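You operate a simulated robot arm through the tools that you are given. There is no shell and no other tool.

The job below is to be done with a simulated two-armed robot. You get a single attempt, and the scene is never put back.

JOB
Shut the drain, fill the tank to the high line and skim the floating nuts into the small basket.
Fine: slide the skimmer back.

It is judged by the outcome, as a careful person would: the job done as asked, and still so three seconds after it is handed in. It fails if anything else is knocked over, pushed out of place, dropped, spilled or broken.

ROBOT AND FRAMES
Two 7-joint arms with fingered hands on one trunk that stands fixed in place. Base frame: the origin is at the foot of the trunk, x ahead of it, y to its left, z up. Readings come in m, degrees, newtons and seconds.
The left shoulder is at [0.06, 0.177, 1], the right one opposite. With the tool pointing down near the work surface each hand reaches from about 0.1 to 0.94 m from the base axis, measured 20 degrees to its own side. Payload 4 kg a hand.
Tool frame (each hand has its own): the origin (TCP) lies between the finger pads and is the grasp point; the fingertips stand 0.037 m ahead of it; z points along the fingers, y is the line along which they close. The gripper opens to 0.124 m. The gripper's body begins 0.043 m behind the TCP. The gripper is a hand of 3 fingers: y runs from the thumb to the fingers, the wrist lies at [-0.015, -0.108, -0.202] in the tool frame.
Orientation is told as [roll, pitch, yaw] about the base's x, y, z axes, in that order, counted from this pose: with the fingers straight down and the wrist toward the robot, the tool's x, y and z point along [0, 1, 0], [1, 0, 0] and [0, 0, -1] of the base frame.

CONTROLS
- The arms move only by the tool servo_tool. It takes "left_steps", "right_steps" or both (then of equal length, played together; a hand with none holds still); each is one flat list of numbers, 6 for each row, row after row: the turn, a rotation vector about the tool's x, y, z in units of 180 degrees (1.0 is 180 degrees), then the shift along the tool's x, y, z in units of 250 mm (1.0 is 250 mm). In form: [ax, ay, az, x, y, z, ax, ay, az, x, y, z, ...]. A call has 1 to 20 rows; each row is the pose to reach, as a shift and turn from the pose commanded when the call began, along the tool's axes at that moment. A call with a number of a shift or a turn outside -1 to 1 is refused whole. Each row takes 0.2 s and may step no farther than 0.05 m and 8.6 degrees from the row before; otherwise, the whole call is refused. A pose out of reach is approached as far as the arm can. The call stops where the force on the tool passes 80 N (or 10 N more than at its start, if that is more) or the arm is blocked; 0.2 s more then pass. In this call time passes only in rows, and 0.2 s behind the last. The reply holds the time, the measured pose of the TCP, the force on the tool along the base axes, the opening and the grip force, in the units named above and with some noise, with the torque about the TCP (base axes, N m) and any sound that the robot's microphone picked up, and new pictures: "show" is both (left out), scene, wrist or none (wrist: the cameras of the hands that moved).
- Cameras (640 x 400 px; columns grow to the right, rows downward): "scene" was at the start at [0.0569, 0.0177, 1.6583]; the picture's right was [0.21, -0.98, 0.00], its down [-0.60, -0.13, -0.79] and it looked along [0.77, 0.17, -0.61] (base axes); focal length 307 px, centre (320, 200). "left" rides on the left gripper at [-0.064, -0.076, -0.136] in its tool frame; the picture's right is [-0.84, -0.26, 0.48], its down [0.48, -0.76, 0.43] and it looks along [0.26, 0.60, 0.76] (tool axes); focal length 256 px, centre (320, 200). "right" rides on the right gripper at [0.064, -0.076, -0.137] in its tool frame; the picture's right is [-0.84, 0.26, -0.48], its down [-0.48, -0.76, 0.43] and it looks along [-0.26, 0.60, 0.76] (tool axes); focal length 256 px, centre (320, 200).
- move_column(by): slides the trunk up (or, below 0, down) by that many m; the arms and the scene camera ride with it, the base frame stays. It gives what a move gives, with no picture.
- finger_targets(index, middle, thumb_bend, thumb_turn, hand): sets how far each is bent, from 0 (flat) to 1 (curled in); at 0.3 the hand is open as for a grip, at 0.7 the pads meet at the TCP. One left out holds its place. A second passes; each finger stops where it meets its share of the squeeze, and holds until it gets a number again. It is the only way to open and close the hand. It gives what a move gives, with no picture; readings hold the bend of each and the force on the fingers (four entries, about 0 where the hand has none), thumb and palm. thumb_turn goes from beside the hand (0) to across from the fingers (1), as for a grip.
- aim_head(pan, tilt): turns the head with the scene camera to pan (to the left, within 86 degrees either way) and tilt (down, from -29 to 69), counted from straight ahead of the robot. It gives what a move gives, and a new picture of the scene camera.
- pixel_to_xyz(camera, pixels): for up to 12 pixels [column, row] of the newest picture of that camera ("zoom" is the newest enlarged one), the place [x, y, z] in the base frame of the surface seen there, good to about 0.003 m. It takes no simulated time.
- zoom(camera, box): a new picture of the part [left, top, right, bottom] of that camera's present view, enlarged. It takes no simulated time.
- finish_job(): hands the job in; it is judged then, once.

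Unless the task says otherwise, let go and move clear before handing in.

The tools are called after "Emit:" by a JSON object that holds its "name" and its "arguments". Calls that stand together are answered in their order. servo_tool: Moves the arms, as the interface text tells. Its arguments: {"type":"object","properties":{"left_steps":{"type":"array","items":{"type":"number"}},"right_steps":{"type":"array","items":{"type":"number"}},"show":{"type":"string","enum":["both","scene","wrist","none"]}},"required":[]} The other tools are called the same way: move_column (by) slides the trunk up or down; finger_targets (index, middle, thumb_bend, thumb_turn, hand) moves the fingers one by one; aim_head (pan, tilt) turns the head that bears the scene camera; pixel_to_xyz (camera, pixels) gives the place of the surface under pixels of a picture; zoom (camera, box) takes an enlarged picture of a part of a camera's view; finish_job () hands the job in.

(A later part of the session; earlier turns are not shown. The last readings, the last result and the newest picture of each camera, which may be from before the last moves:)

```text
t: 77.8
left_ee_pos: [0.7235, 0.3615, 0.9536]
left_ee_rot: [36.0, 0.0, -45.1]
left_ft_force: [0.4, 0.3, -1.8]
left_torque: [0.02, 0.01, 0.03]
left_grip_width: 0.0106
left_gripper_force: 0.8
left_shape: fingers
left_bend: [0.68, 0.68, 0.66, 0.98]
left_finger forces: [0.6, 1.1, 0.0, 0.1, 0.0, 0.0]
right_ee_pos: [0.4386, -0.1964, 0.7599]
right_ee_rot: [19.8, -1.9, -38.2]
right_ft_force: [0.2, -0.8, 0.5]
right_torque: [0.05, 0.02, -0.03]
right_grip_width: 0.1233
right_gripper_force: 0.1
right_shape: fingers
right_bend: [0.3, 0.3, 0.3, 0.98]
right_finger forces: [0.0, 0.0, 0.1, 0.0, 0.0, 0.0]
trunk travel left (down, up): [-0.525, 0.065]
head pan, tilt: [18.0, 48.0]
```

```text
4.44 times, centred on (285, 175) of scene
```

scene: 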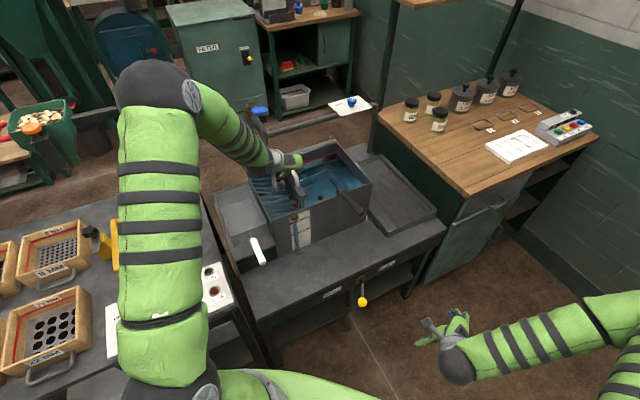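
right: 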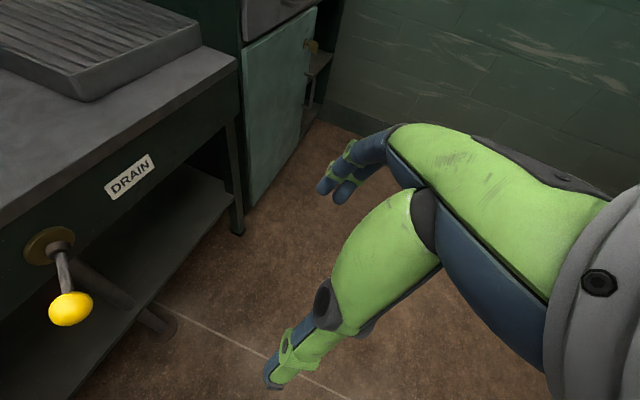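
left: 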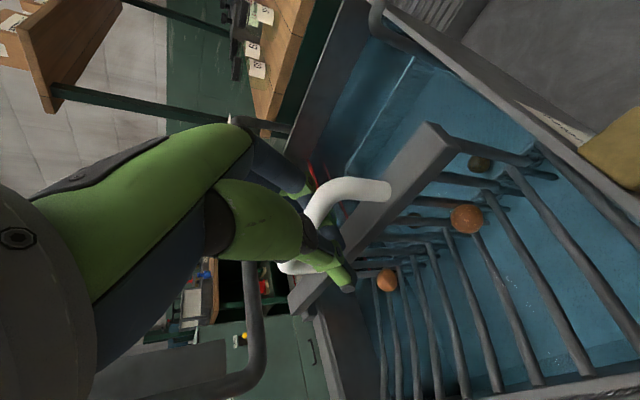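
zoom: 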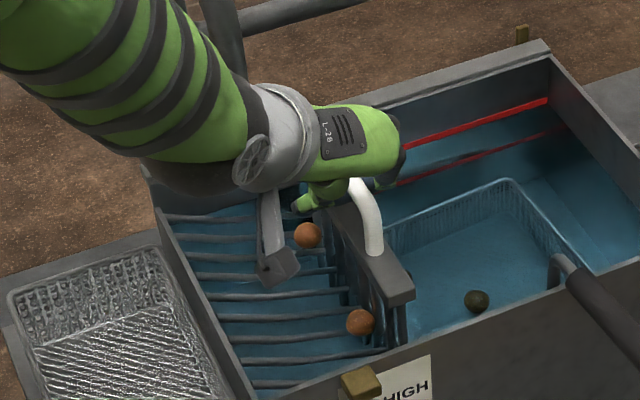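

Both nuts ride up the slats ahead of the teeth. I continue 4 cm.

Emit:
{"name": "servo_tool", "arguments": {"left_steps": [0, 0, 0, 0, -0.04, 0, 0, 0, 0, 0, -0.08, 0, 0, 0, 0, 0, -0.12, 0, 0, 0, 0, 0, -0.16, 0], "show": "both"}}

Emit:
{"name": "zoom", "arguments": {"camera": "scene", "box": [210, 130, 320, 220]}}

```text
t: 78.8
left_ee_pos: [0.6922, 0.3899, 0.9541]
left_ee_rot: [35.9, 0.1, -44.9]
left_ft_force: [0.4, 0.1, -2.6]
left_torque: [0.04, 0.06, 0.03]
left_grip_width: 0.0107
left_gripper_force: 1.1
left_shape: fingers
left_bend: [0.68, 0.68, 0.66, 0.98]
left_finger forces: [0.4, 1.2, 0.0, 0.0, 0.0, 0.1]
right_ee_pos: [0.4384, -0.1968, 0.7605]
right_ee_rot: [19.7, -2.0, -38.2]
right_ft_force: [-0.6, -1.0, 0.2]
right_torque: [0.02, 0.04, -0.01]
right_grip_width: 0.1231
right_gripper_force: 0.1
right_shape: fingers
right_bend: [0.3, 0.3, 0.3, 0.98]
right_finger forces: [0.0, 0.0, 0.0, 0.1, 0.0, 0.0]
trunk travel left (down, up): [-0.525, 0.065]
head pan, tilt: [18.0, 48.0]
```

scene: 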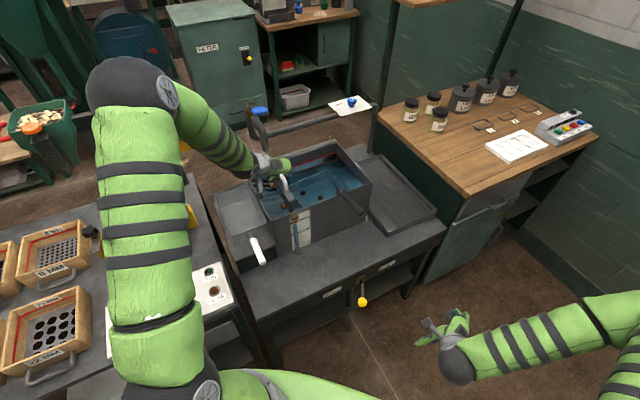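
left: 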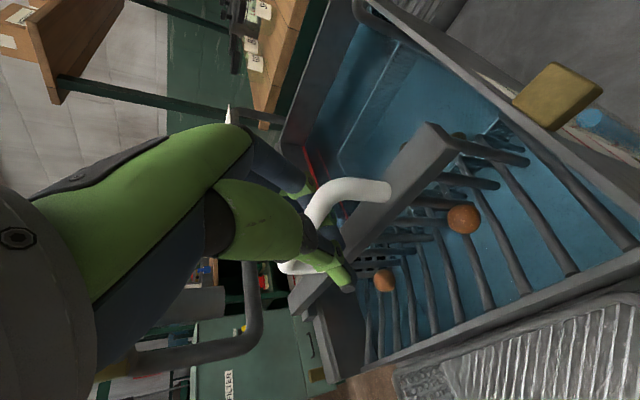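

```text
4.44 times, centred on (265, 175) of scene
```

zoom: 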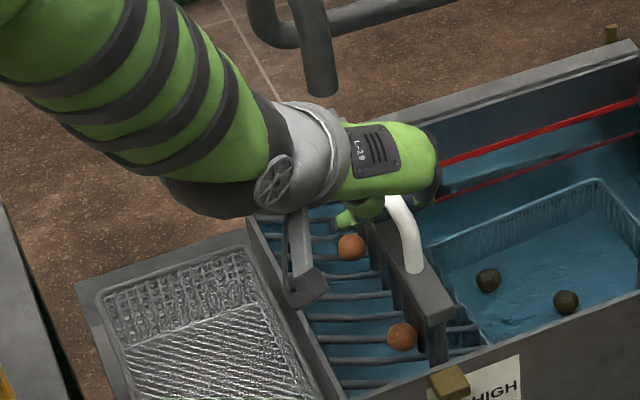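

Nuts are halfway up the slats. I measure how far they are from the left wall and the spout's clearance to the hand.

Emit:
{"name": "pixel_to_xyz", "arguments": {"camera": "zoom", "pixels": [[350, 245], [402, 335], [258, 235], [300, 310], [330, 365], [400, 255], [440, 310], [322, 92], [430, 150], [305, 235], [310, 285]]}}

Emit:
{"name": "pixel_to_xyz", "arguments": {"camera": "left", "pixels": [[463, 218], [384, 280], [370, 360], [450, 330], [580, 280], [460, 360], [600, 265], [430, 150]]}}

```text
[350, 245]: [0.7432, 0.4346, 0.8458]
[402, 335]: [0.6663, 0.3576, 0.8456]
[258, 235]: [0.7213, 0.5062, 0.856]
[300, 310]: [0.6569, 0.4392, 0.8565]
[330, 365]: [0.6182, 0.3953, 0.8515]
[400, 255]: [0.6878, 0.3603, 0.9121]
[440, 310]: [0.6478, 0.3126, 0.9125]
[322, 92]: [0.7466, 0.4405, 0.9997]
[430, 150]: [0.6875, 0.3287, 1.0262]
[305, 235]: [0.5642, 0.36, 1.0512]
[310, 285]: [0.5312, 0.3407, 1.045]
```

```text
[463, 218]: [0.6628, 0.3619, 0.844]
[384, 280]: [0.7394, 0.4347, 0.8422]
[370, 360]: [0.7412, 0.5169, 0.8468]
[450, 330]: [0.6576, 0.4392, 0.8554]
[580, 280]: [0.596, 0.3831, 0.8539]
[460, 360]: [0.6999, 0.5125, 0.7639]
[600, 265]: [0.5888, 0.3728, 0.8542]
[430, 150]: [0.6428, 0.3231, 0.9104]
```

The weir (left wall top) is at u≈0.155, z≈0.855; nuts are at u≈0.22. I need about 6.5 cm more travel; I go 3 cm and check.

Emit:
{"name": "servo_tool", "arguments": {"left_steps": [0, 0, 0, 0, -0.03, 0, 0, 0, 0, 0, -0.06, 0, 0, 0, 0, 0, -0.09, 0, 0, 0, 0, 0, -0.12, 0], "show": "both"}}

Emit:
{"name": "zoom", "arguments": {"camera": "scene", "box": [210, 130, 320, 220]}}

```text
t: 79.8
left_ee_pos: [0.6733, 0.4116, 0.954]
left_ee_rot: [36.0, 0.1, -45.0]
left_ft_force: [-0.6, -0.6, -1.8]
left_torque: [-0.01, 0.07, -0.01]
left_grip_width: 0.0109
left_gripper_force: 1.4
left_shape: fingers
left_bend: [0.68, 0.68, 0.66, 0.98]
left_finger forces: [0.6, 1.6, 0.1, 0.0, 0.1, 0.0]
right_ee_pos: [0.4389, -0.1959, 0.7597]
right_ee_rot: [19.8, -1.9, -38.1]
right_ft_force: [0.1, -0.1, -0.8]
right_torque: [-0.01, 0.01, 0.03]
right_grip_width: 0.1232
right_gripper_force: 0.1
right_shape: fingers
right_bend: [0.3, 0.3, 0.3, 0.98]
right_finger forces: [0.0, 0.1, 0.0, 0.1, 0.0, 0.0]
trunk travel left (down, up): [-0.525, 0.065]
head pan, tilt: [18.0, 48.0]
```

scene: 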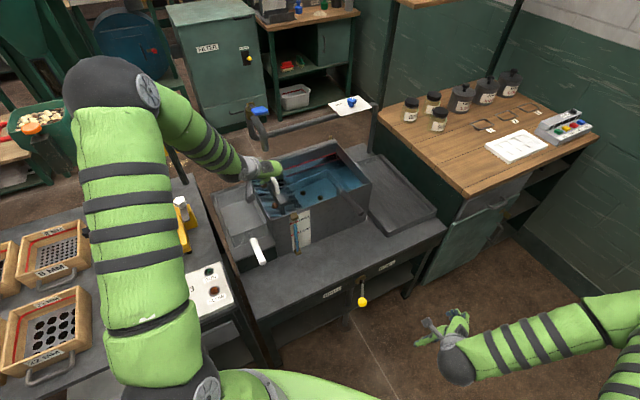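
left: 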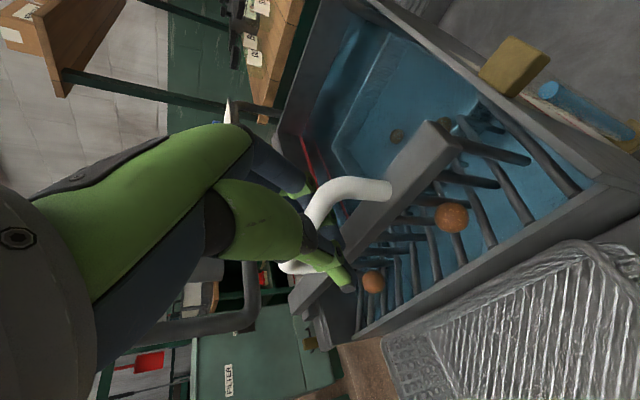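

```text
4.44 times, centred on (265, 175) of scene
```

zoom: 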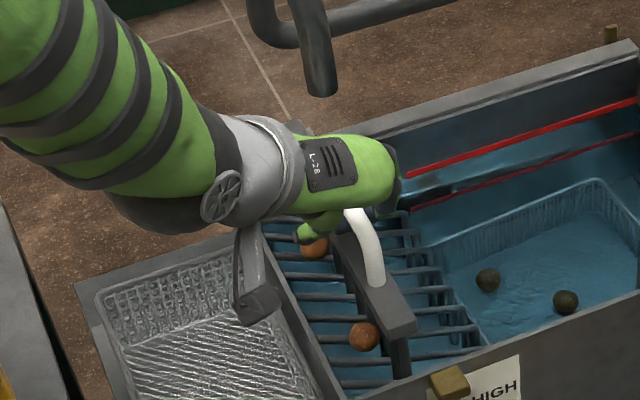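

Both nuts are near the top of the slats. Another 2.5 cm.

Emit:
{"name": "servo_tool", "arguments": {"left_steps": [0, 0, 0, 0, -0.025, 0, 0, 0, 0, 0, -0.05, 0, 0, 0, 0, 0, -0.075, 0, 0, 0, 0, 0, -0.1, 0], "show": "both"}}

Emit:
{"name": "zoom", "arguments": {"camera": "scene", "box": [210, 130, 320, 220]}}

```text
t: 80.8
left_ee_pos: [0.6557, 0.4292, 0.9546]
left_ee_rot: [36.1, 0.0, -44.8]
left_ft_force: [0.2, 0.6, -0.4]
left_torque: [0.02, 0.06, -0.01]
left_grip_width: 0.0104
left_gripper_force: 0.6
left_shape: fingers
left_bend: [0.68, 0.68, 0.66, 0.98]
left_finger forces: [0.4, 1.1, 0.0, 0.0, 0.0, 0.1]
right_ee_pos: [0.4385, -0.1964, 0.76]
right_ee_rot: [19.8, -2.0, -38.1]
right_ft_force: [0.2, 0.1, 0.2]
right_torque: [0.03, 0.04, 0.02]
right_grip_width: 0.1232
right_gripper_force: 0.1
right_shape: fingers
right_bend: [0.3, 0.3, 0.3, 0.98]
right_finger forces: [0.0, 0.1, 0.0, 0.0, 0.0, 0.0]
trunk travel left (down, up): [-0.525, 0.065]
head pan, tilt: [18.0, 48.0]
```

scene: 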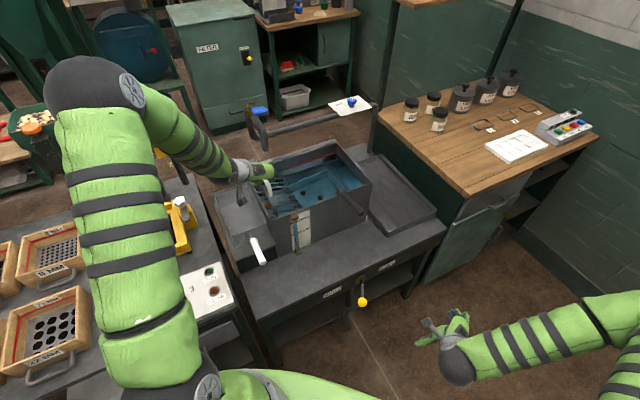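
left: 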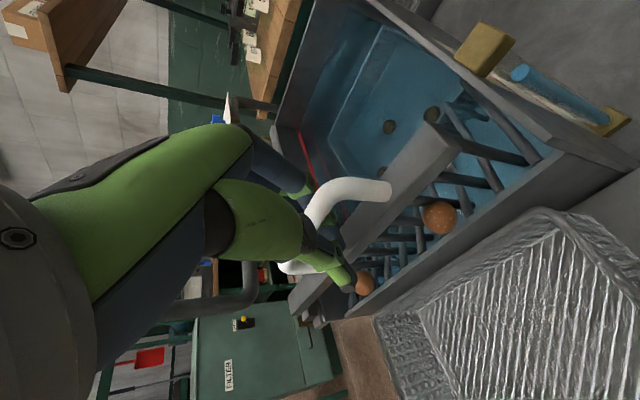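

```text
4.44 times, centred on (265, 175) of scene
```

zoom: 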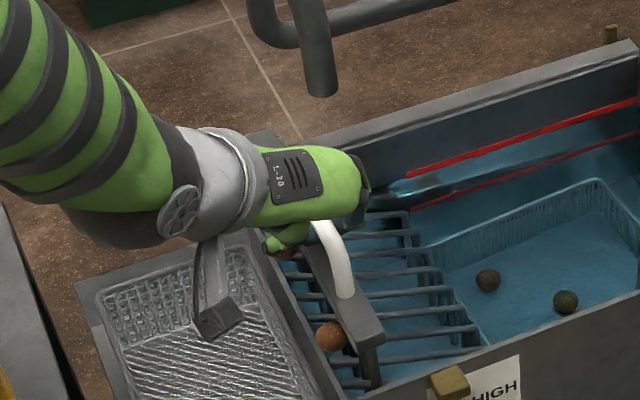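

The nuts are at the weir now. I push 2 cm further to tip them over.

Emit:
{"name": "servo_tool", "arguments": {"left_steps": [0, 0, 0, 0, -0.02, 0, 0, 0, 0, 0, -0.04, 0, 0, 0, 0, 0, -0.06, 0, 0, 0, 0, 0, -0.08, 0], "show": "both"}}

Emit:
{"name": "zoom", "arguments": {"camera": "scene", "box": [200, 130, 310, 220]}}

```text
t: 81.8
left_ee_pos: [0.6419, 0.4418, 0.9534]
left_ee_rot: [36.0, 0.0, -45.1]
left_ft_force: [2.8, -1.3, -0.6]
left_torque: [0.01, -0.02, 0.03]
left_grip_width: 0.0113
left_gripper_force: 1.4
left_shape: fingers
left_bend: [0.67, 0.67, 0.66, 0.98]
left_finger forces: [1.9, 1.3, 0.0, 0.0, 0.0, 0.1]
right_ee_pos: [0.4382, -0.1971, 0.7605]
right_ee_rot: [19.8, -2.0, -38.1]
right_ft_force: [-0.1, 0.2, 0.8]
right_torque: [0.01, 0.0, 0.0]
right_grip_width: 0.1233
right_gripper_force: 0.1
right_shape: fingers
right_bend: [0.3, 0.3, 0.3, 0.98]
right_finger forces: [0.1, 0.1, 0.0, 0.0, 0.0, 0.0]
trunk travel left (down, up): [-0.525, 0.065]
head pan, tilt: [18.0, 48.0]
```

scene: 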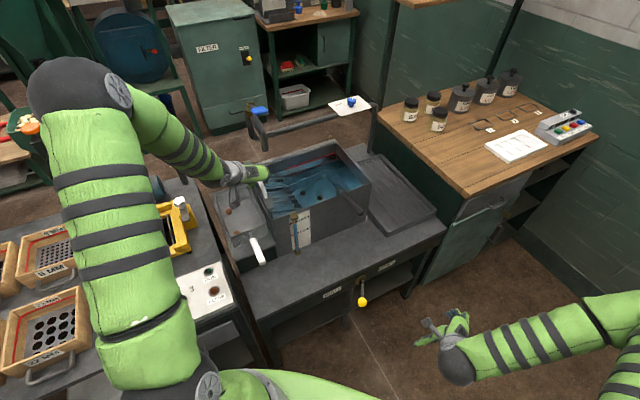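
left: 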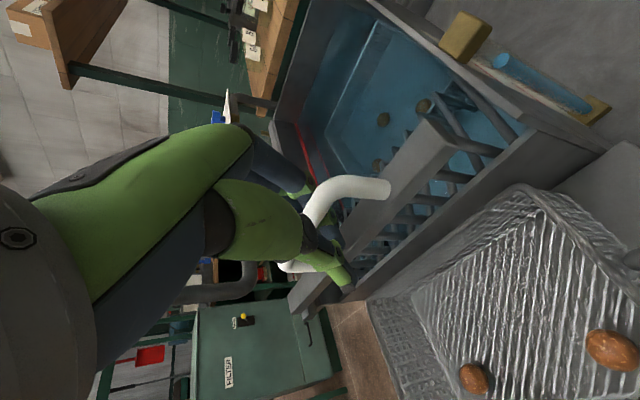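

```text
4.44 times, centred on (255, 175) of scene
```

zoom: 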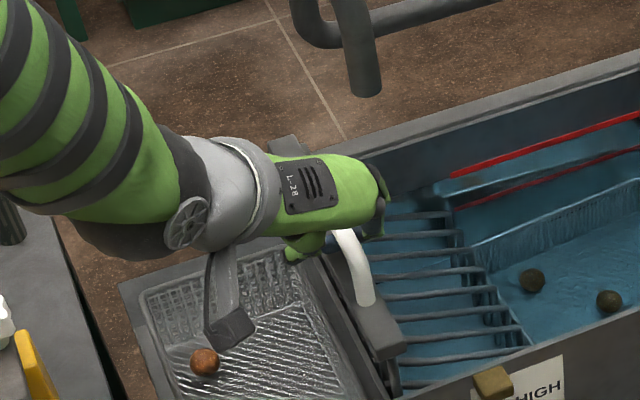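

Both floating nuts lie in the small basket ((472,378) and (610,350) in the left view). Now I slide the skimmer back to the right, first 20 cm.

Emit:
{"name": "servo_tool", "arguments": {"left_steps": [0, 0, 0, 0, 0.06, 0, 0, 0, 0, 0, 0.12, 0, 0, 0, 0, 0, 0.19, 0, 0, 0, 0, 0, 0.26, 0, 0, 0, 0, 0, 0.33, 0, 0, 0, 0, 0, 0.4, 0, 0, 0, 0, 0, 0.47, 0, 0, 0, 0, 0, 0.54, 0, 0, 0, 0, 0, 0.61, 0, 0, 0, 0, 0, 0.68, 0, 0, 0, 0, 0, 0.74, 0, 0, 0, 0, 0, 0.8, 0], "show": "both"}}

Emit:
{"name": "zoom", "arguments": {"camera": "scene", "box": [200, 130, 400, 260]}}

```text
t: 84.4
left_ee_pos: [0.7825, 0.2997, 0.9534]
left_ee_rot: [36.0, 0.0, -45.0]
left_ft_force: [0.0, 0.4, 0.4]
left_torque: [0.0, 0.01, 0.02]
left_grip_width: 0.0104
left_gripper_force: 0.0
left_shape: fingers
left_bend: [0.68, 0.68, 0.66, 0.97]
left_finger forces: [0.0, 0.0, 0.0, 0.1, 0.1, 0.0]
right_ee_pos: [0.4401, -0.1973, 0.7606]
right_ee_rot: [19.7, -1.9, -38.2]
right_ft_force: [0.0, -0.4, 0.4]
right_torque: [-0.01, -0.01, 0.03]
right_grip_width: 0.1235
right_gripper_force: 0.0
right_shape: fingers
right_bend: [0.3, 0.3, 0.3, 0.98]
right_finger forces: [0.0, 0.1, 0.0, 0.0, 0.0, 0.1]
trunk travel left (down, up): [-0.525, 0.065]
head pan, tilt: [18.0, 48.0]
```

scene: 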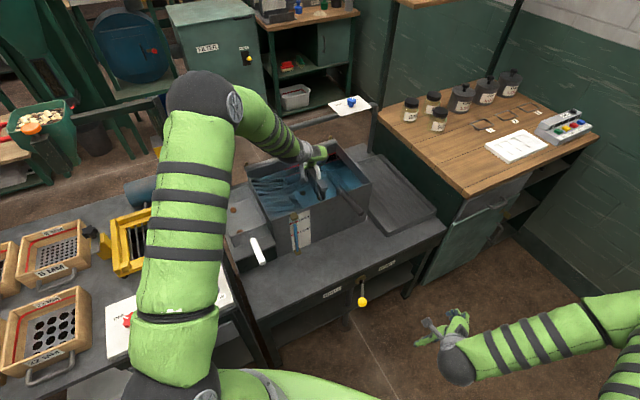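
left: 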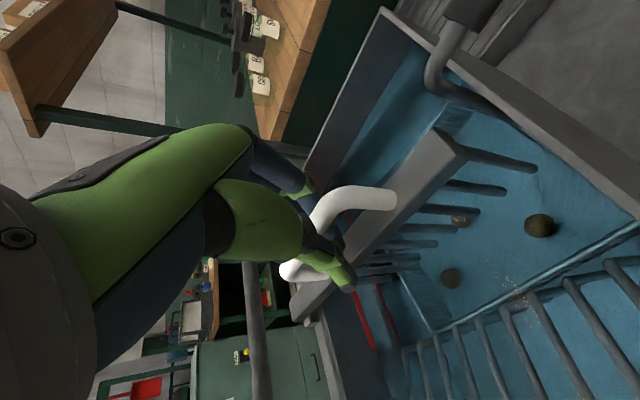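

```text
3.08 times, centred on (300, 195) of scene
```

zoom: 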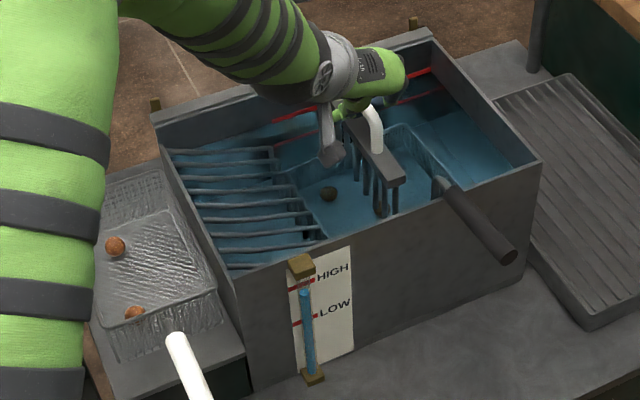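

The skimmer follows back, with the basket holding both nuts. Now slowly past the hook: 5 cm.

Emit:
{"name": "servo_tool", "arguments": {"left_steps": [0, 0, 0, 0, 0.03, 0, 0, 0, 0, 0, 0.06, 0, 0, 0, 0, 0, 0.09, 0, 0, 0, 0, 0, 0.12, 0], "show": "wrist"}}

Emit:
{"name": "zoom", "arguments": {"camera": "left", "box": [380, 40, 620, 190]}}

Emit:
{"name": "zoom", "arguments": {"camera": "scene", "box": [328, 165, 392, 205]}}

```text
t: 85.4
left_ee_pos: [0.8063, 0.2798, 0.9535]
left_ee_rot: [36.1, 0.0, -45.0]
left_ft_force: [-0.5, -0.6, 0.7]
left_torque: [-0.02, 0.03, 0.01]
left_grip_width: 0.0107
left_gripper_force: 0.3
left_shape: fingers
left_bend: [0.68, 0.68, 0.66, 0.98]
left_finger forces: [0.0, 0.1, 0.0, 0.0, 0.7, 0.1]
right_ee_pos: [0.4389, -0.1967, 0.7601]
right_ee_rot: [19.8, -1.8, -38.2]
right_ft_force: [0.6, 0.0, 0.3]
right_torque: [0.01, 0.02, 0.0]
right_grip_width: 0.1231
right_gripper_force: 0.0
right_shape: fingers
right_bend: [0.3, 0.3, 0.3, 0.98]
right_finger forces: [0.0, 0.0, 0.0, 0.1, 0.1, 0.0]
trunk travel left (down, up): [-0.525, 0.065]
head pan, tilt: [18.0, 48.0]
```

left: 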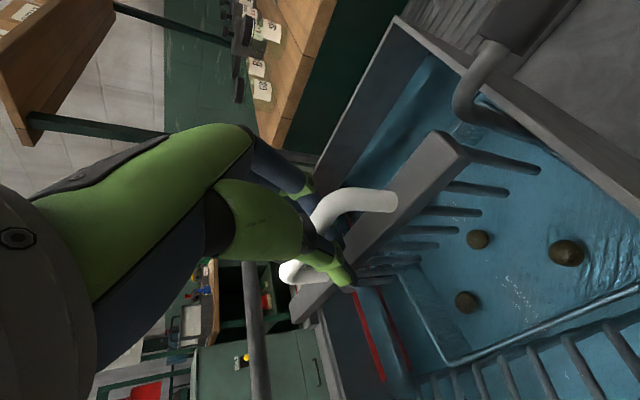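

```text
2.67 times, centred on (500, 115) of left
```

zoom: 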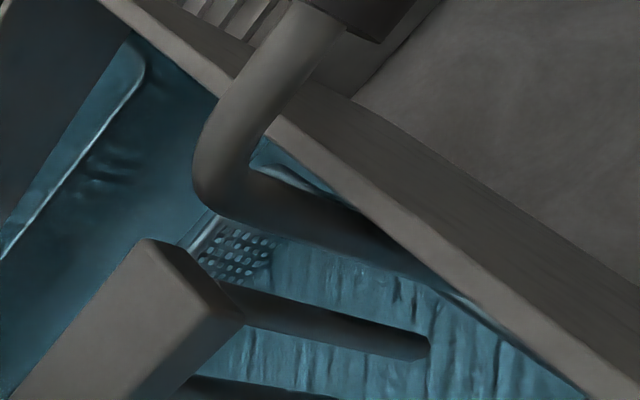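

```text
10.00 times, centred on (360, 185) of scene
```

zoom: 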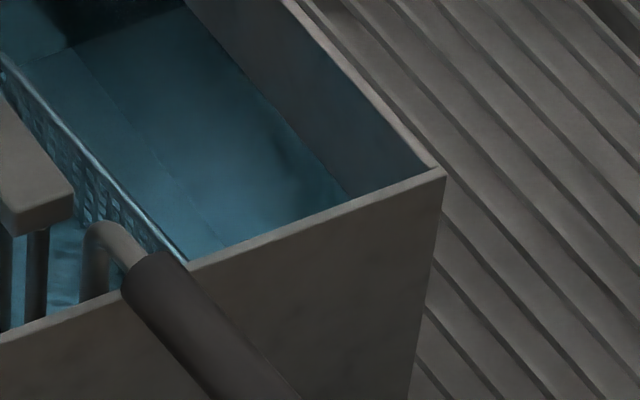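

The hook is clear of the bar end's path (hook bend at (200,190), bar end edge from (150,240)). I continue another 5 cm.

Emit:
{"name": "servo_tool", "arguments": {"left_steps": [0, 0, 0, 0, 0.03, 0, 0, 0, 0, 0, 0.06, 0, 0, 0, 0, 0, 0.09, 0, 0, 0, 0, 0, 0.12, 0, 0, 0, 0, 0, 0.16, 0, 0, 0, 0, 0, 0.2, 0], "show": "wrist"}}

Emit:
{"name": "zoom", "arguments": {"camera": "scene", "box": [328, 165, 392, 205]}}

```text
t: 86.8
left_ee_pos: [0.8402, 0.2439, 0.955]
left_ee_rot: [36.0, 0.1, -45.0]
left_ft_force: [-0.9, -0.4, -0.5]
left_torque: [0.0, 0.02, -0.03]
left_grip_width: 0.0105
left_gripper_force: 0.6
left_shape: fingers
left_bend: [0.68, 0.68, 0.66, 0.97]
left_finger forces: [0.0, 0.0, 0.0, 0.1, 0.3, 0.0]
right_ee_pos: [0.4382, -0.1975, 0.7589]
right_ee_rot: [19.7, -1.9, -38.2]
right_ft_force: [-0.7, 0.0, 0.2]
right_torque: [0.02, 0.01, 0.02]
right_grip_width: 0.1232
right_gripper_force: 0.0
right_shape: fingers
right_bend: [0.3, 0.3, 0.3, 0.98]
right_finger forces: [0.0, 0.1, 0.1, 0.1, 0.0, 0.0]
trunk travel left (down, up): [-0.525, 0.065]
head pan, tilt: [18.0, 48.0]
```

left: 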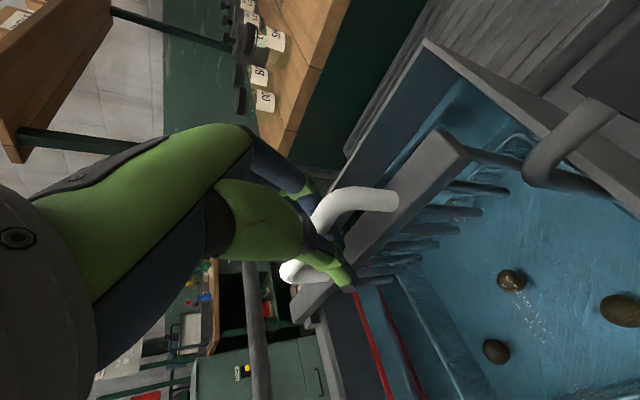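

```text
10.00 times, centred on (360, 185) of scene
```

zoom: 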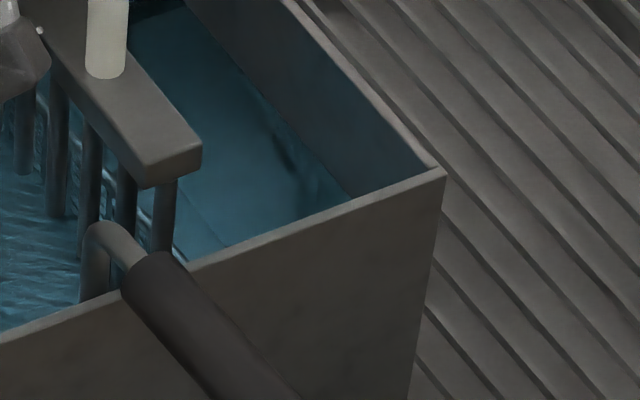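

Past the hook without touching it. I slide the rest of the way toward the right stop.

Emit:
{"name": "servo_tool", "arguments": {"left_steps": [0, 0, 0, 0, 0.06, 0, 0, 0, 0, 0, 0.12, 0, 0, 0, 0, 0, 0.18, 0, 0, 0, 0, 0, 0.24, 0, 0, 0, 0, 0, 0.29, 0, 0, 0, 0, 0, 0.32, 0], "show": "wrist"}}

```text
t: 88.2
left_ee_pos: [0.8976, 0.187, 0.9537]
left_ee_rot: [36.1, 0.0, -44.9]
left_ft_force: [0.1, 0.3, -0.6]
left_torque: [-0.01, 0.06, 0.0]
left_grip_width: 0.0104
left_gripper_force: 0.5
left_shape: fingers
left_bend: [0.68, 0.68, 0.66, 0.97]
left_finger forces: [0.0, 0.0, 0.0, 0.1, 0.5, 0.1]
right_ee_pos: [0.4374, -0.197, 0.7599]
right_ee_rot: [19.9, -1.9, -38.2]
right_ft_force: [-0.1, -0.9, 0.1]
right_torque: [-0.01, 0.02, 0.0]
right_grip_width: 0.1233
right_gripper_force: 0.1
right_shape: fingers
right_bend: [0.3, 0.3, 0.3, 0.98]
right_finger forces: [0.0, 0.1, 0.0, 0.0, 0.1, 0.1]
trunk travel left (down, up): [-0.525, 0.065]
head pan, tilt: [18.0, 48.0]
```

left: 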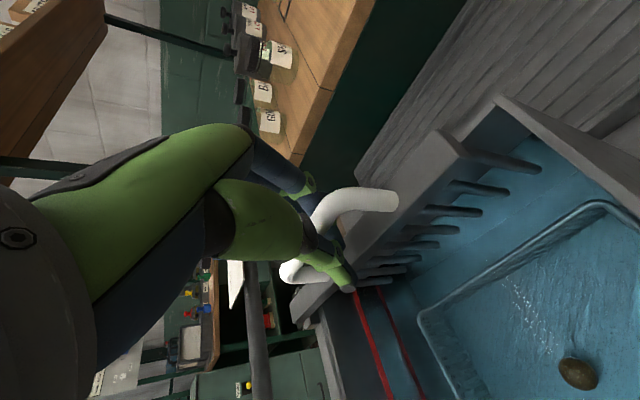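

No stop felt yet at u≈0.5025; I push gently 12 mm more.

Emit:
{"name": "servo_tool", "arguments": {"left_steps": [0, 0, 0, 0, 0.016, 0, 0, 0, 0, 0, 0.032, 0, 0, 0, 0, 0, 0.044, 0], "show": "none"}}

Emit:
{"name": "zoom", "arguments": {"camera": "scene", "box": [320, 125, 400, 185]}}

Emit:
{"name": "pixel_to_xyz", "arguments": {"camera": "zoom", "pixels": [[330, 330], [350, 320], [310, 310], [325, 260], [310, 215], [355, 300]]}}

```text
t: 89.0
left_ee_pos: [0.9022, 0.1816, 0.9544]
left_ee_rot: [36.0, 0.1, -44.8]
left_ft_force: [-11.9, 9.1, 2.8]
left_torque: [0.02, 0.1, -0.09]
left_grip_width: 0.0189
left_gripper_force: 7.4
left_shape: fingers
left_bend: [0.68, 0.68, 0.63, 0.97]
left_finger forces: [0.0, 0.0, 0.1, 0.0, 15.0, 0.0]
right_ee_pos: [0.4379, -0.1969, 0.7608]
right_ee_rot: [19.8, -2.0, -38.2]
right_ft_force: [0.1, 0.2, 0.4]
right_torque: [0.03, 0.03, 0.01]
right_grip_width: 0.1232
right_gripper_force: 0.2
right_shape: fingers
right_bend: [0.3, 0.3, 0.3, 0.98]
right_finger forces: [0.0, 0.1, 0.0, 0.1, 0.0, 0.0]
trunk travel left (down, up): [-0.525, 0.065]
head pan, tilt: [18.0, 48.0]
```

```text
6.67 times, centred on (360, 155) of scene
```

zoom: 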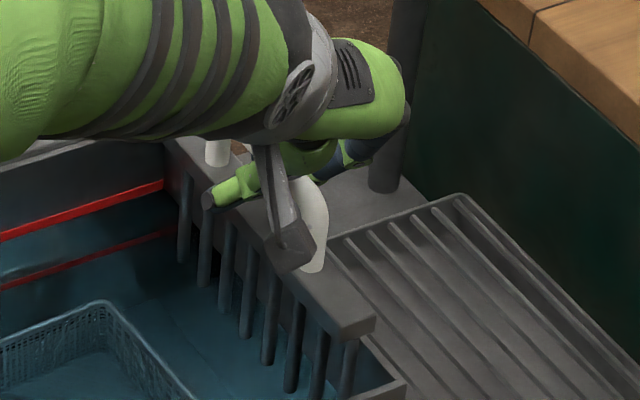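

```text
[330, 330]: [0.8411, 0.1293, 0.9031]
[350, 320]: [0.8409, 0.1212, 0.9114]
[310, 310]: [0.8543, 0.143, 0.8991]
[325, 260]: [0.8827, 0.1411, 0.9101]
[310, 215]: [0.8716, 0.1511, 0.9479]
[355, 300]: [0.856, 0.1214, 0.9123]
```

The thumb feels 15 N at the stop, and the bar end is at exactly its original pixels ((345,340),(373,320)): the skimmer is back. I relax, open the hand and withdraw.

Emit:
{"name": "servo_tool", "arguments": {"left_steps": [0, 0, 0, 0, -0.024, 0], "show": "none"}}

Emit:
{"name": "finger_targets", "arguments": {"hand": "left", "index": 0.3, "middle": 0.3, "thumb_bend": 0.3}}

Emit:
{"name": "servo_tool", "arguments": {"left_steps": [0, 0, 0, 0, 0, -0.12, 0, 0, 0, 0, 0, -0.27, 0, 0, 0, 0, 0, -0.42, 0, 0, 0, 0, 0, -0.57, 0, 0, 0, 0, -0.15, -0.67, 0, 0, 0, 0, -0.3, -0.75, 0, 0, 0, 0, -0.48, -0.8, 0, 0, 0, 0, -0.66, -0.85, 0, 0, 0, 0, -0.84, -0.9, 0, 0, 0, 0, -1.0, -0.95], "show": "both"}}

```text
t: 89.4
left_ee_pos: [0.9003, 0.1846, 0.9539]
left_ee_rot: [36.0, 0.0, -45.0]
left_ft_force: [-2.7, 4.5, -1.0]
left_torque: [0.0, 0.01, -0.06]
left_grip_width: 0.015
left_gripper_force: 2.6
left_shape: fingers
left_bend: [0.68, 0.68, 0.65, 0.98]
left_finger forces: [0.1, 0.1, 0.0, 0.0, 5.1, 0.1]
right_ee_pos: [0.4392, -0.1979, 0.7606]
right_ee_rot: [19.7, -1.9, -38.2]
right_ft_force: [0.7, -0.3, 0.0]
right_torque: [0.0, -0.02, 0.03]
right_grip_width: 0.1233
right_gripper_force: 0.0
right_shape: fingers
right_bend: [0.3, 0.3, 0.3, 0.98]
right_finger forces: [0.0, 0.1, 0.0, 0.1, 0.1, 0.0]
trunk travel left (down, up): [-0.525, 0.065]
head pan, tilt: [18.0, 48.0]
```

```text
t: 90.4
left_ee_pos: [0.8987, 0.1844, 0.954]
left_ee_rot: [36.0, 0.0, -45.0]
left_ft_force: [0.8, 0.5, -0.4]
left_torque: [0.03, 0.0, -0.01]
left_grip_width: 0.1232
left_gripper_force: 0.1
left_shape: fingers
left_bend: [0.3, 0.3, 0.3, 0.98]
left_finger forces: [0.1, 0.0, 0.0, 0.1, 0.0, 0.0]
right_ee_pos: [0.4394, -0.1977, 0.7596]
right_ee_rot: [20.0, -2.0, -38.2]
right_ft_force: [-1.1, -0.6, 0.5]
right_torque: [-0.01, 0.0, 0.03]
right_grip_width: 0.1233
right_gripper_force: 0.1
right_shape: fingers
right_bend: [0.3, 0.3, 0.3, 0.98]
right_finger forces: [0.0, 0.0, 0.1, 0.1, 0.0, 0.0]
trunk travel left (down, up): [-0.525, 0.065]
head pan, tilt: [18.0, 48.0]
```

```text
t: 92.6
left_ee_pos: [0.6239, 0.2605, 1.1492]
left_ee_rot: [36.0, 0.0, -45.0]
left_ft_force: [0.2, 1.6, 0.3]
left_torque: [0.01, 0.01, 0.0]
left_grip_width: 0.1234
left_gripper_force: 0.2
left_shape: fingers
left_bend: [0.3, 0.3, 0.3, 0.98]
left_finger forces: [0.0, 0.1, 0.0, 0.0, 0.0, 0.0]
right_ee_pos: [0.4391, -0.1972, 0.76]
right_ee_rot: [19.8, -1.9, -38.2]
right_ft_force: [0.3, 0.1, 0.6]
right_torque: [0.03, 0.01, -0.03]
right_grip_width: 0.1235
right_gripper_force: 0.1
right_shape: fingers
right_bend: [0.3, 0.3, 0.3, 0.98]
right_finger forces: [0.1, 0.0, 0.0, 0.1, 0.0, 0.0]
trunk travel left (down, up): [-0.525, 0.065]
head pan, tilt: [18.0, 48.0]
```

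scene: 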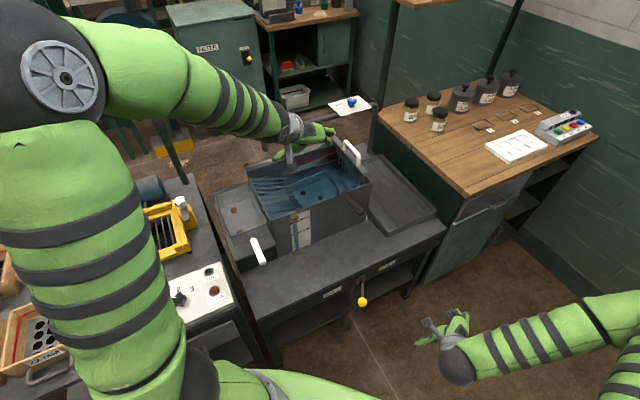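
left: 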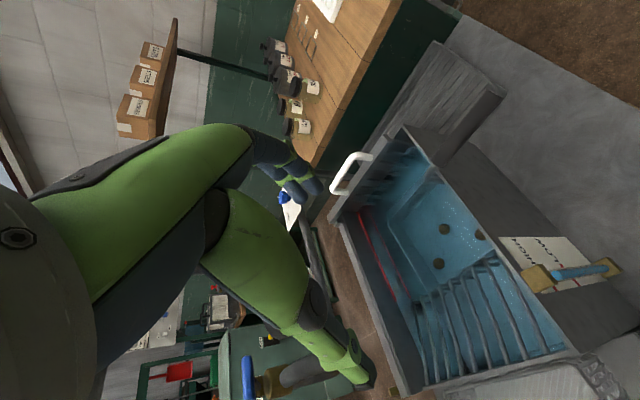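

The skimmer is free at its stop. I check the tray handle, level and nuts now.

Emit:
{"name": "zoom", "arguments": {"camera": "scene", "box": [200, 120, 400, 270]}}

Emit:
{"name": "zoom", "arguments": {"camera": "left", "box": [320, 100, 640, 390]}}

Emit:
{"name": "zoom", "arguments": {"camera": "scene", "box": [328, 165, 392, 205]}}

```text
2.67 times, centred on (300, 195) of scene
```

zoom: 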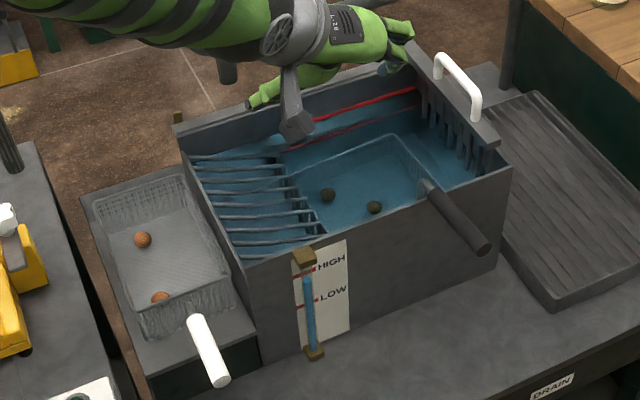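

```text
1.38 times, centred on (480, 245) of left
```

zoom: 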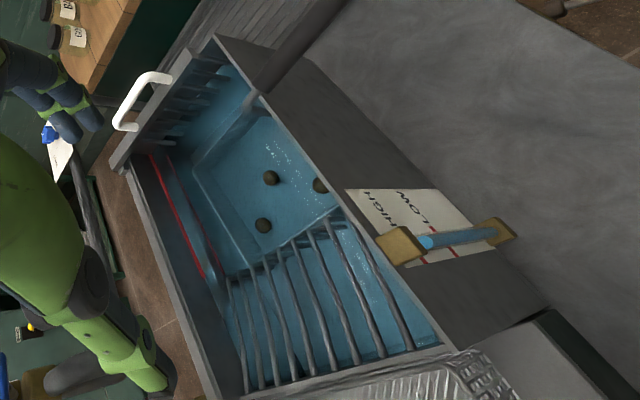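

```text
10.00 times, centred on (360, 185) of scene
```

zoom: 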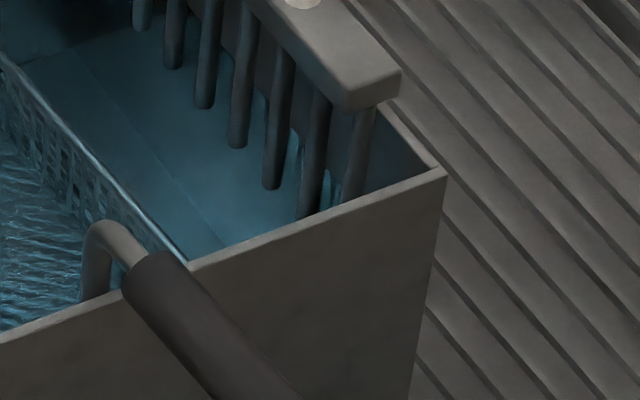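

The handle is there, but compared with my earlier pictures the tray seems to have turned by a few degrees. I take the same zoom boxes as before touching it, to compare corner by corner.

Emit:
{"name": "zoom", "arguments": {"camera": "scene", "box": [220, 130, 420, 290]}}

Emit:
{"name": "zoom", "arguments": {"camera": "scene", "box": [320, 125, 400, 185]}}

Emit:
{"name": "zoom", "arguments": {"camera": "scene", "box": [335, 160, 395, 220]}}

```text
2.50 times, centred on (320, 210) of scene
```

zoom: 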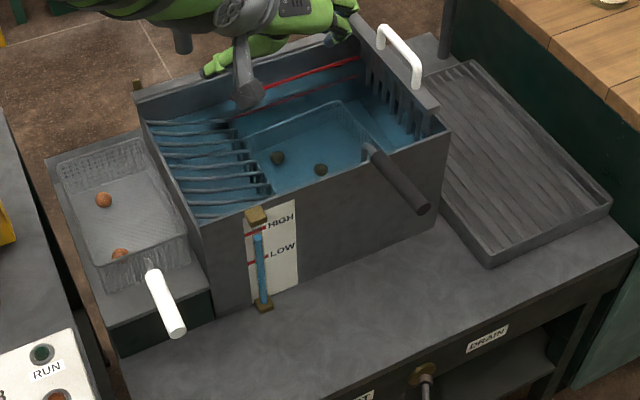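

```text
6.67 times, centred on (360, 155) of scene
```

zoom: 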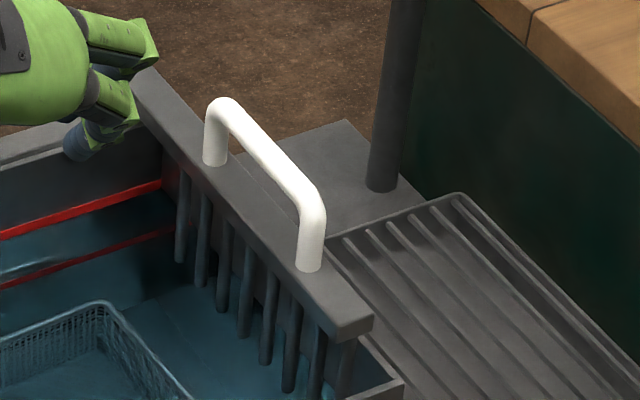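

```text
6.67 times, centred on (365, 190) of scene
```

zoom: 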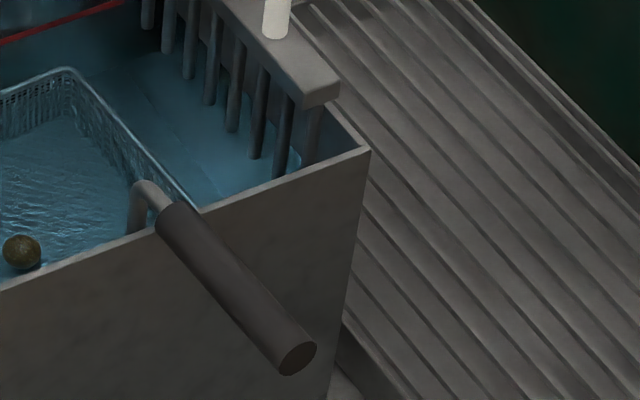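

Comparing pixels: the skimmer is exactly home, but the tray turned about 4° (handle end ~13 mm right and ~12 mm toward me; its back corner ~1 cm left). I'll nudge it back. First I measure the handle as it is now.

Emit:
{"name": "pixel_to_xyz", "arguments": {"camera": "scene", "pixels": [[361.5, 213.5], [361, 212], [359, 211], [356, 207], [352, 202], [348, 197], [344, 193], [341, 191], [339, 188], [338, 193], [362, 215], [360, 215]]}}

Emit:
{"name": "zoom", "arguments": {"camera": "scene", "box": [330, 180, 370, 220]}}

```text
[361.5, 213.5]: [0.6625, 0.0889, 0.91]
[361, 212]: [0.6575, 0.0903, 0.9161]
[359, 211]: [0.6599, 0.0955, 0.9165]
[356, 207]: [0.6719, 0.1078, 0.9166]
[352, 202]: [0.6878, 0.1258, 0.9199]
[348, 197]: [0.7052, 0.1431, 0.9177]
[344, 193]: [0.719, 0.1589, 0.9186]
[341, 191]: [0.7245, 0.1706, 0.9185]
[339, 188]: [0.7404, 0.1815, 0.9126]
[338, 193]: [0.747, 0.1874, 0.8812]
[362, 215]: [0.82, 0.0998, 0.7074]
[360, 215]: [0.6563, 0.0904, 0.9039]
```

```text
10.00 times, centred on (350, 200) of scene
```

zoom: 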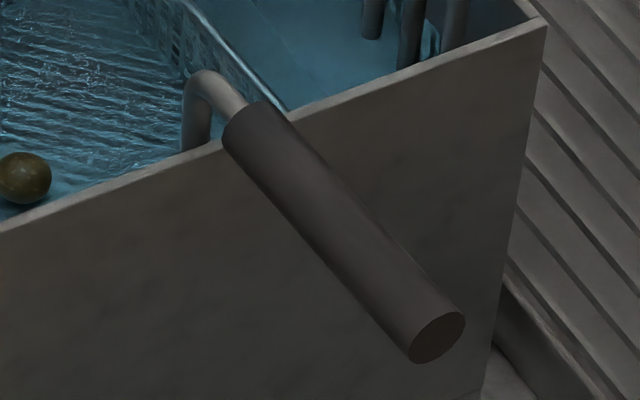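

The handle axis runs from u≈0.396 (front wall) to u≈0.400 (end). I bring the left hand around its end, to push it gently to the left with the fingers, loosely caged.

Emit:
{"name": "servo_tool", "arguments": {"left_steps": [0, 0, 0, -0.115, 0.081, 0.018, 0, 0, 0, -0.23, 0.162, 0.036, 0, 0, 0, -0.345, 0.243, 0.054, 0, 0, 0, -0.46, 0.325, 0.073, 0, 0, 0, -0.575, 0.406, 0.091, 0, 0, 0, -0.69, 0.487, 0.109, 0, 0, 0, -0.805, 0.568, 0.127], "show": "wrist"}}

```text
t: 94.2
left_ee_pos: [0.6252, 0.0583, 1.0012]
left_ee_rot: [36.0, 0.0, -44.9]
left_ft_force: [0.3, 1.1, -0.1]
left_torque: [0.02, 0.0, -0.03]
left_grip_width: 0.1234
left_gripper_force: 0.1
left_shape: fingers
left_bend: [0.3, 0.3, 0.3, 0.98]
left_finger forces: [0.1, 0.0, 0.0, 0.0, 0.0, 0.0]
right_ee_pos: [0.4396, -0.1979, 0.7604]
right_ee_rot: [19.9, -1.9, -38.2]
right_ft_force: [-0.6, -0.5, -0.5]
right_torque: [-0.03, 0.0, -0.03]
right_grip_width: 0.1235
right_gripper_force: 0.0
right_shape: fingers
right_bend: [0.3, 0.3, 0.3, 0.98]
right_finger forces: [0.1, 0.0, 0.0, 0.0, 0.1, 0.0]
trunk travel left (down, up): [-0.525, 0.065]
head pan, tilt: [18.0, 48.0]
```

left: 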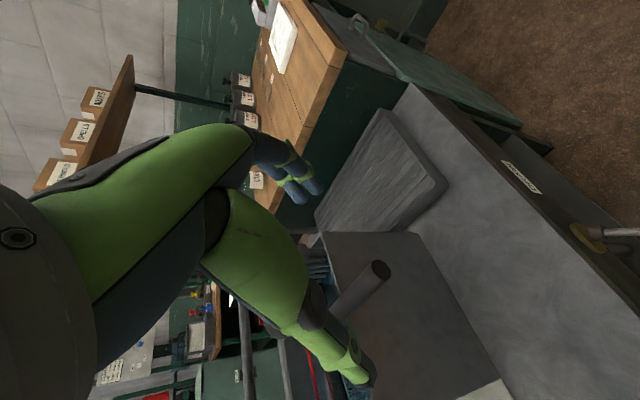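

Aligned over the handle end at (378,270). I advance 0.117 m and half-close the fingers, leaving slack.

Emit:
{"name": "servo_tool", "arguments": {"left_steps": [0, 0, 0, 0, 0, 0.12, 0, 0, 0, 0, 0, 0.24, 0, 0, 0, 0, 0, 0.36, 0, 0, 0, 0, 0, 0.468], "show": "none"}}

Emit:
{"name": "finger_targets", "arguments": {"hand": "left", "index": 0.58, "middle": 0.58, "thumb_bend": 0.56}}

Emit:
{"name": "zoom", "arguments": {"camera": "left", "box": [240, 130, 440, 330]}}

```text
t: 95.2
left_ee_pos: [0.6725, 0.1092, 0.9069]
left_ee_rot: [35.9, 0.0, -45.0]
left_ft_force: [0.8, -0.8, 1.0]
left_torque: [-0.01, 0.04, 0.02]
left_grip_width: 0.1229
left_gripper_force: 0.0
left_shape: fingers
left_bend: [0.3, 0.3, 0.3, 0.98]
left_finger forces: [0.0, 0.0, 0.0, 0.0, 0.1, 0.0]
right_ee_pos: [0.4389, -0.1979, 0.7604]
right_ee_rot: [19.8, -1.8, -38.2]
right_ft_force: [0.4, -0.2, -1.2]
right_torque: [-0.01, -0.04, 0.01]
right_grip_width: 0.1229
right_gripper_force: 0.1
right_shape: fingers
right_bend: [0.3, 0.3, 0.3, 0.98]
right_finger forces: [0.0, 0.0, 0.1, 0.0, 0.0, 0.0]
trunk travel left (down, up): [-0.525, 0.065]
head pan, tilt: [18.0, 48.0]
```

```text
t: 96.2
left_ee_pos: [0.6707, 0.1084, 0.907]
left_ee_rot: [35.9, 0.0, -45.0]
left_ft_force: [0.1, 0.5, 0.4]
left_torque: [-0.01, -0.01, -0.01]
left_grip_width: 0.042
left_gripper_force: 0.1
left_shape: fingers
left_bend: [0.57, 0.57, 0.56, 0.98]
left_finger forces: [0.0, 0.0, 0.1, 0.1, 0.0, 0.0]
right_ee_pos: [0.4391, -0.1977, 0.7603]
right_ee_rot: [19.9, -1.8, -38.1]
right_ft_force: [0.3, -1.1, -0.4]
right_torque: [0.0, 0.02, -0.02]
right_grip_width: 0.1237
right_gripper_force: 0.0
right_shape: fingers
right_bend: [0.3, 0.3, 0.3, 0.98]
right_finger forces: [0.0, 0.0, 0.0, 0.0, 0.1, 0.0]
trunk travel left (down, up): [-0.525, 0.065]
head pan, tilt: [18.0, 48.0]
```

```text
2.00 times, centred on (340, 230) of left
```

zoom: 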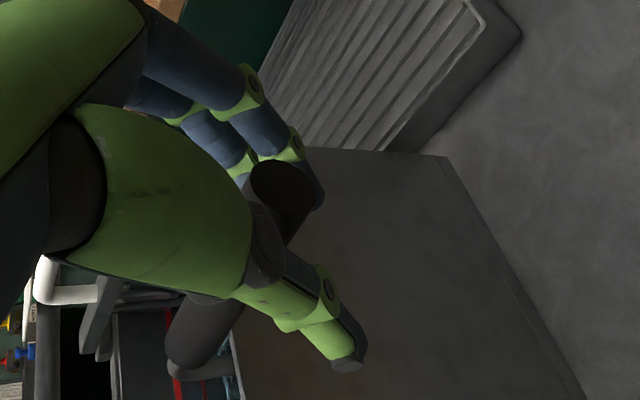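

Slack of about 8 mm on each side. I move left 1 cm and watch for finger contact.

Emit:
{"name": "servo_tool", "arguments": {"left_steps": [0, 0, 0, 0, -0.016, 0, 0, 0, 0, 0, -0.032, 0, 0, 0, 0, 0, -0.044, 0], "show": "none"}}

```text
t: 97.0
left_ee_pos: [0.664, 0.117, 0.9079]
left_ee_rot: [36.0, 0.0, -45.0]
left_ft_force: [0.8, 0.1, 0.5]
left_torque: [0.01, -0.03, 0.04]
left_grip_width: 0.0422
left_gripper_force: 0.2
left_shape: fingers
left_bend: [0.57, 0.57, 0.56, 0.98]
left_finger forces: [0.0, 0.0, 0.0, 0.0, 0.0, 0.0]
right_ee_pos: [0.4378, -0.1966, 0.7597]
right_ee_rot: [19.8, -1.9, -38.2]
right_ft_force: [0.0, -1.1, 0.5]
right_torque: [-0.03, -0.05, 0.0]
right_grip_width: 0.1233
right_gripper_force: 0.0
right_shape: fingers
right_bend: [0.3, 0.3, 0.3, 0.98]
right_finger forces: [0.0, 0.0, 0.0, 0.1, 0.0, 0.0]
trunk travel left (down, up): [-0.525, 0.065]
head pan, tilt: [18.0, 48.0]
```

No contact yet at u=0.387. I check the picture for where the handle sits in the hand.

Emit:
{"name": "zoom", "arguments": {"camera": "left", "box": [240, 130, 440, 330]}}

Emit:
{"name": "servo_tool", "arguments": {"left_steps": [0, 0, 0, 0, -0.008, 0, 0, 0, 0, 0, -0.016, 0], "show": "wrist"}}

```text
2.00 times, centred on (340, 230) of left
```

zoom: 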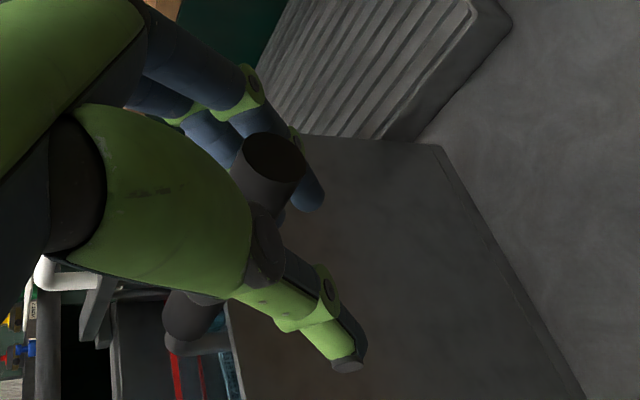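

```text
t: 97.6
left_ee_pos: [0.6602, 0.1199, 0.9078]
left_ee_rot: [35.9, 0.0, -45.1]
left_ft_force: [-0.4, -0.1, 1.0]
left_torque: [0.03, -0.04, 0.03]
left_grip_width: 0.0421
left_gripper_force: 0.0
left_shape: fingers
left_bend: [0.57, 0.57, 0.56, 0.98]
left_finger forces: [0.1, 0.0, 0.1, 0.0, 0.0, 0.0]
right_ee_pos: [0.4399, -0.1969, 0.7604]
right_ee_rot: [19.8, -1.9, -38.1]
right_ft_force: [-0.3, -0.4, 1.6]
right_torque: [0.02, 0.01, 0.0]
right_grip_width: 0.1233
right_gripper_force: 0.1
right_shape: fingers
right_bend: [0.3, 0.3, 0.3, 0.98]
right_finger forces: [0.1, 0.1, 0.1, 0.0, 0.0, 0.1]
trunk travel left (down, up): [-0.525, 0.065]
head pan, tilt: [18.0, 48.0]
```

left: 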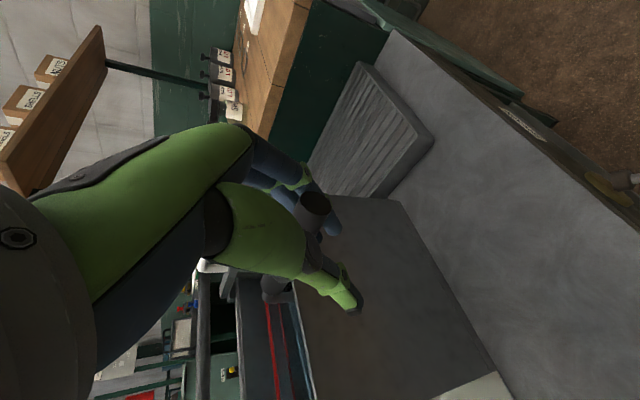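

Emit:
{"name": "pixel_to_xyz", "arguments": {"camera": "left", "pixels": [[314, 204], [318, 200], [308, 204], [322, 206], [306, 215], [300, 200], [272, 292], [285, 296]]}}

Emit:
{"name": "zoom", "arguments": {"camera": "left", "box": [240, 130, 400, 330]}}

```text
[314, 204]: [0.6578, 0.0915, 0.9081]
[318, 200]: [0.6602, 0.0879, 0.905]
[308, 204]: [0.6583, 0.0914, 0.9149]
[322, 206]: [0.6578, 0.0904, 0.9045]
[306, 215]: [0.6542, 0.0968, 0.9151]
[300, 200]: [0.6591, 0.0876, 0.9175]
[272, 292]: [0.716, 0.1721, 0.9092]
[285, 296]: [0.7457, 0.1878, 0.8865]
```

```text
2.00 times, centred on (320, 230) of left
```

zoom: 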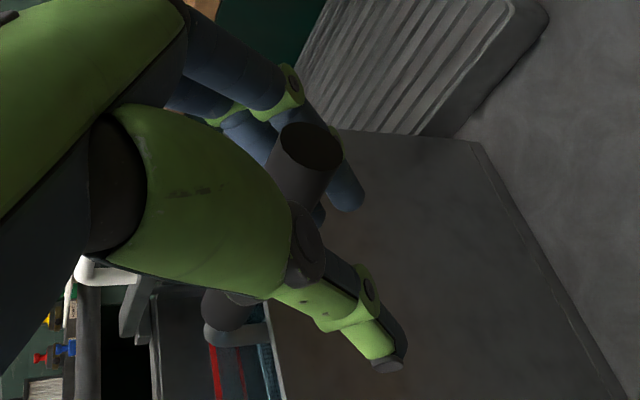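

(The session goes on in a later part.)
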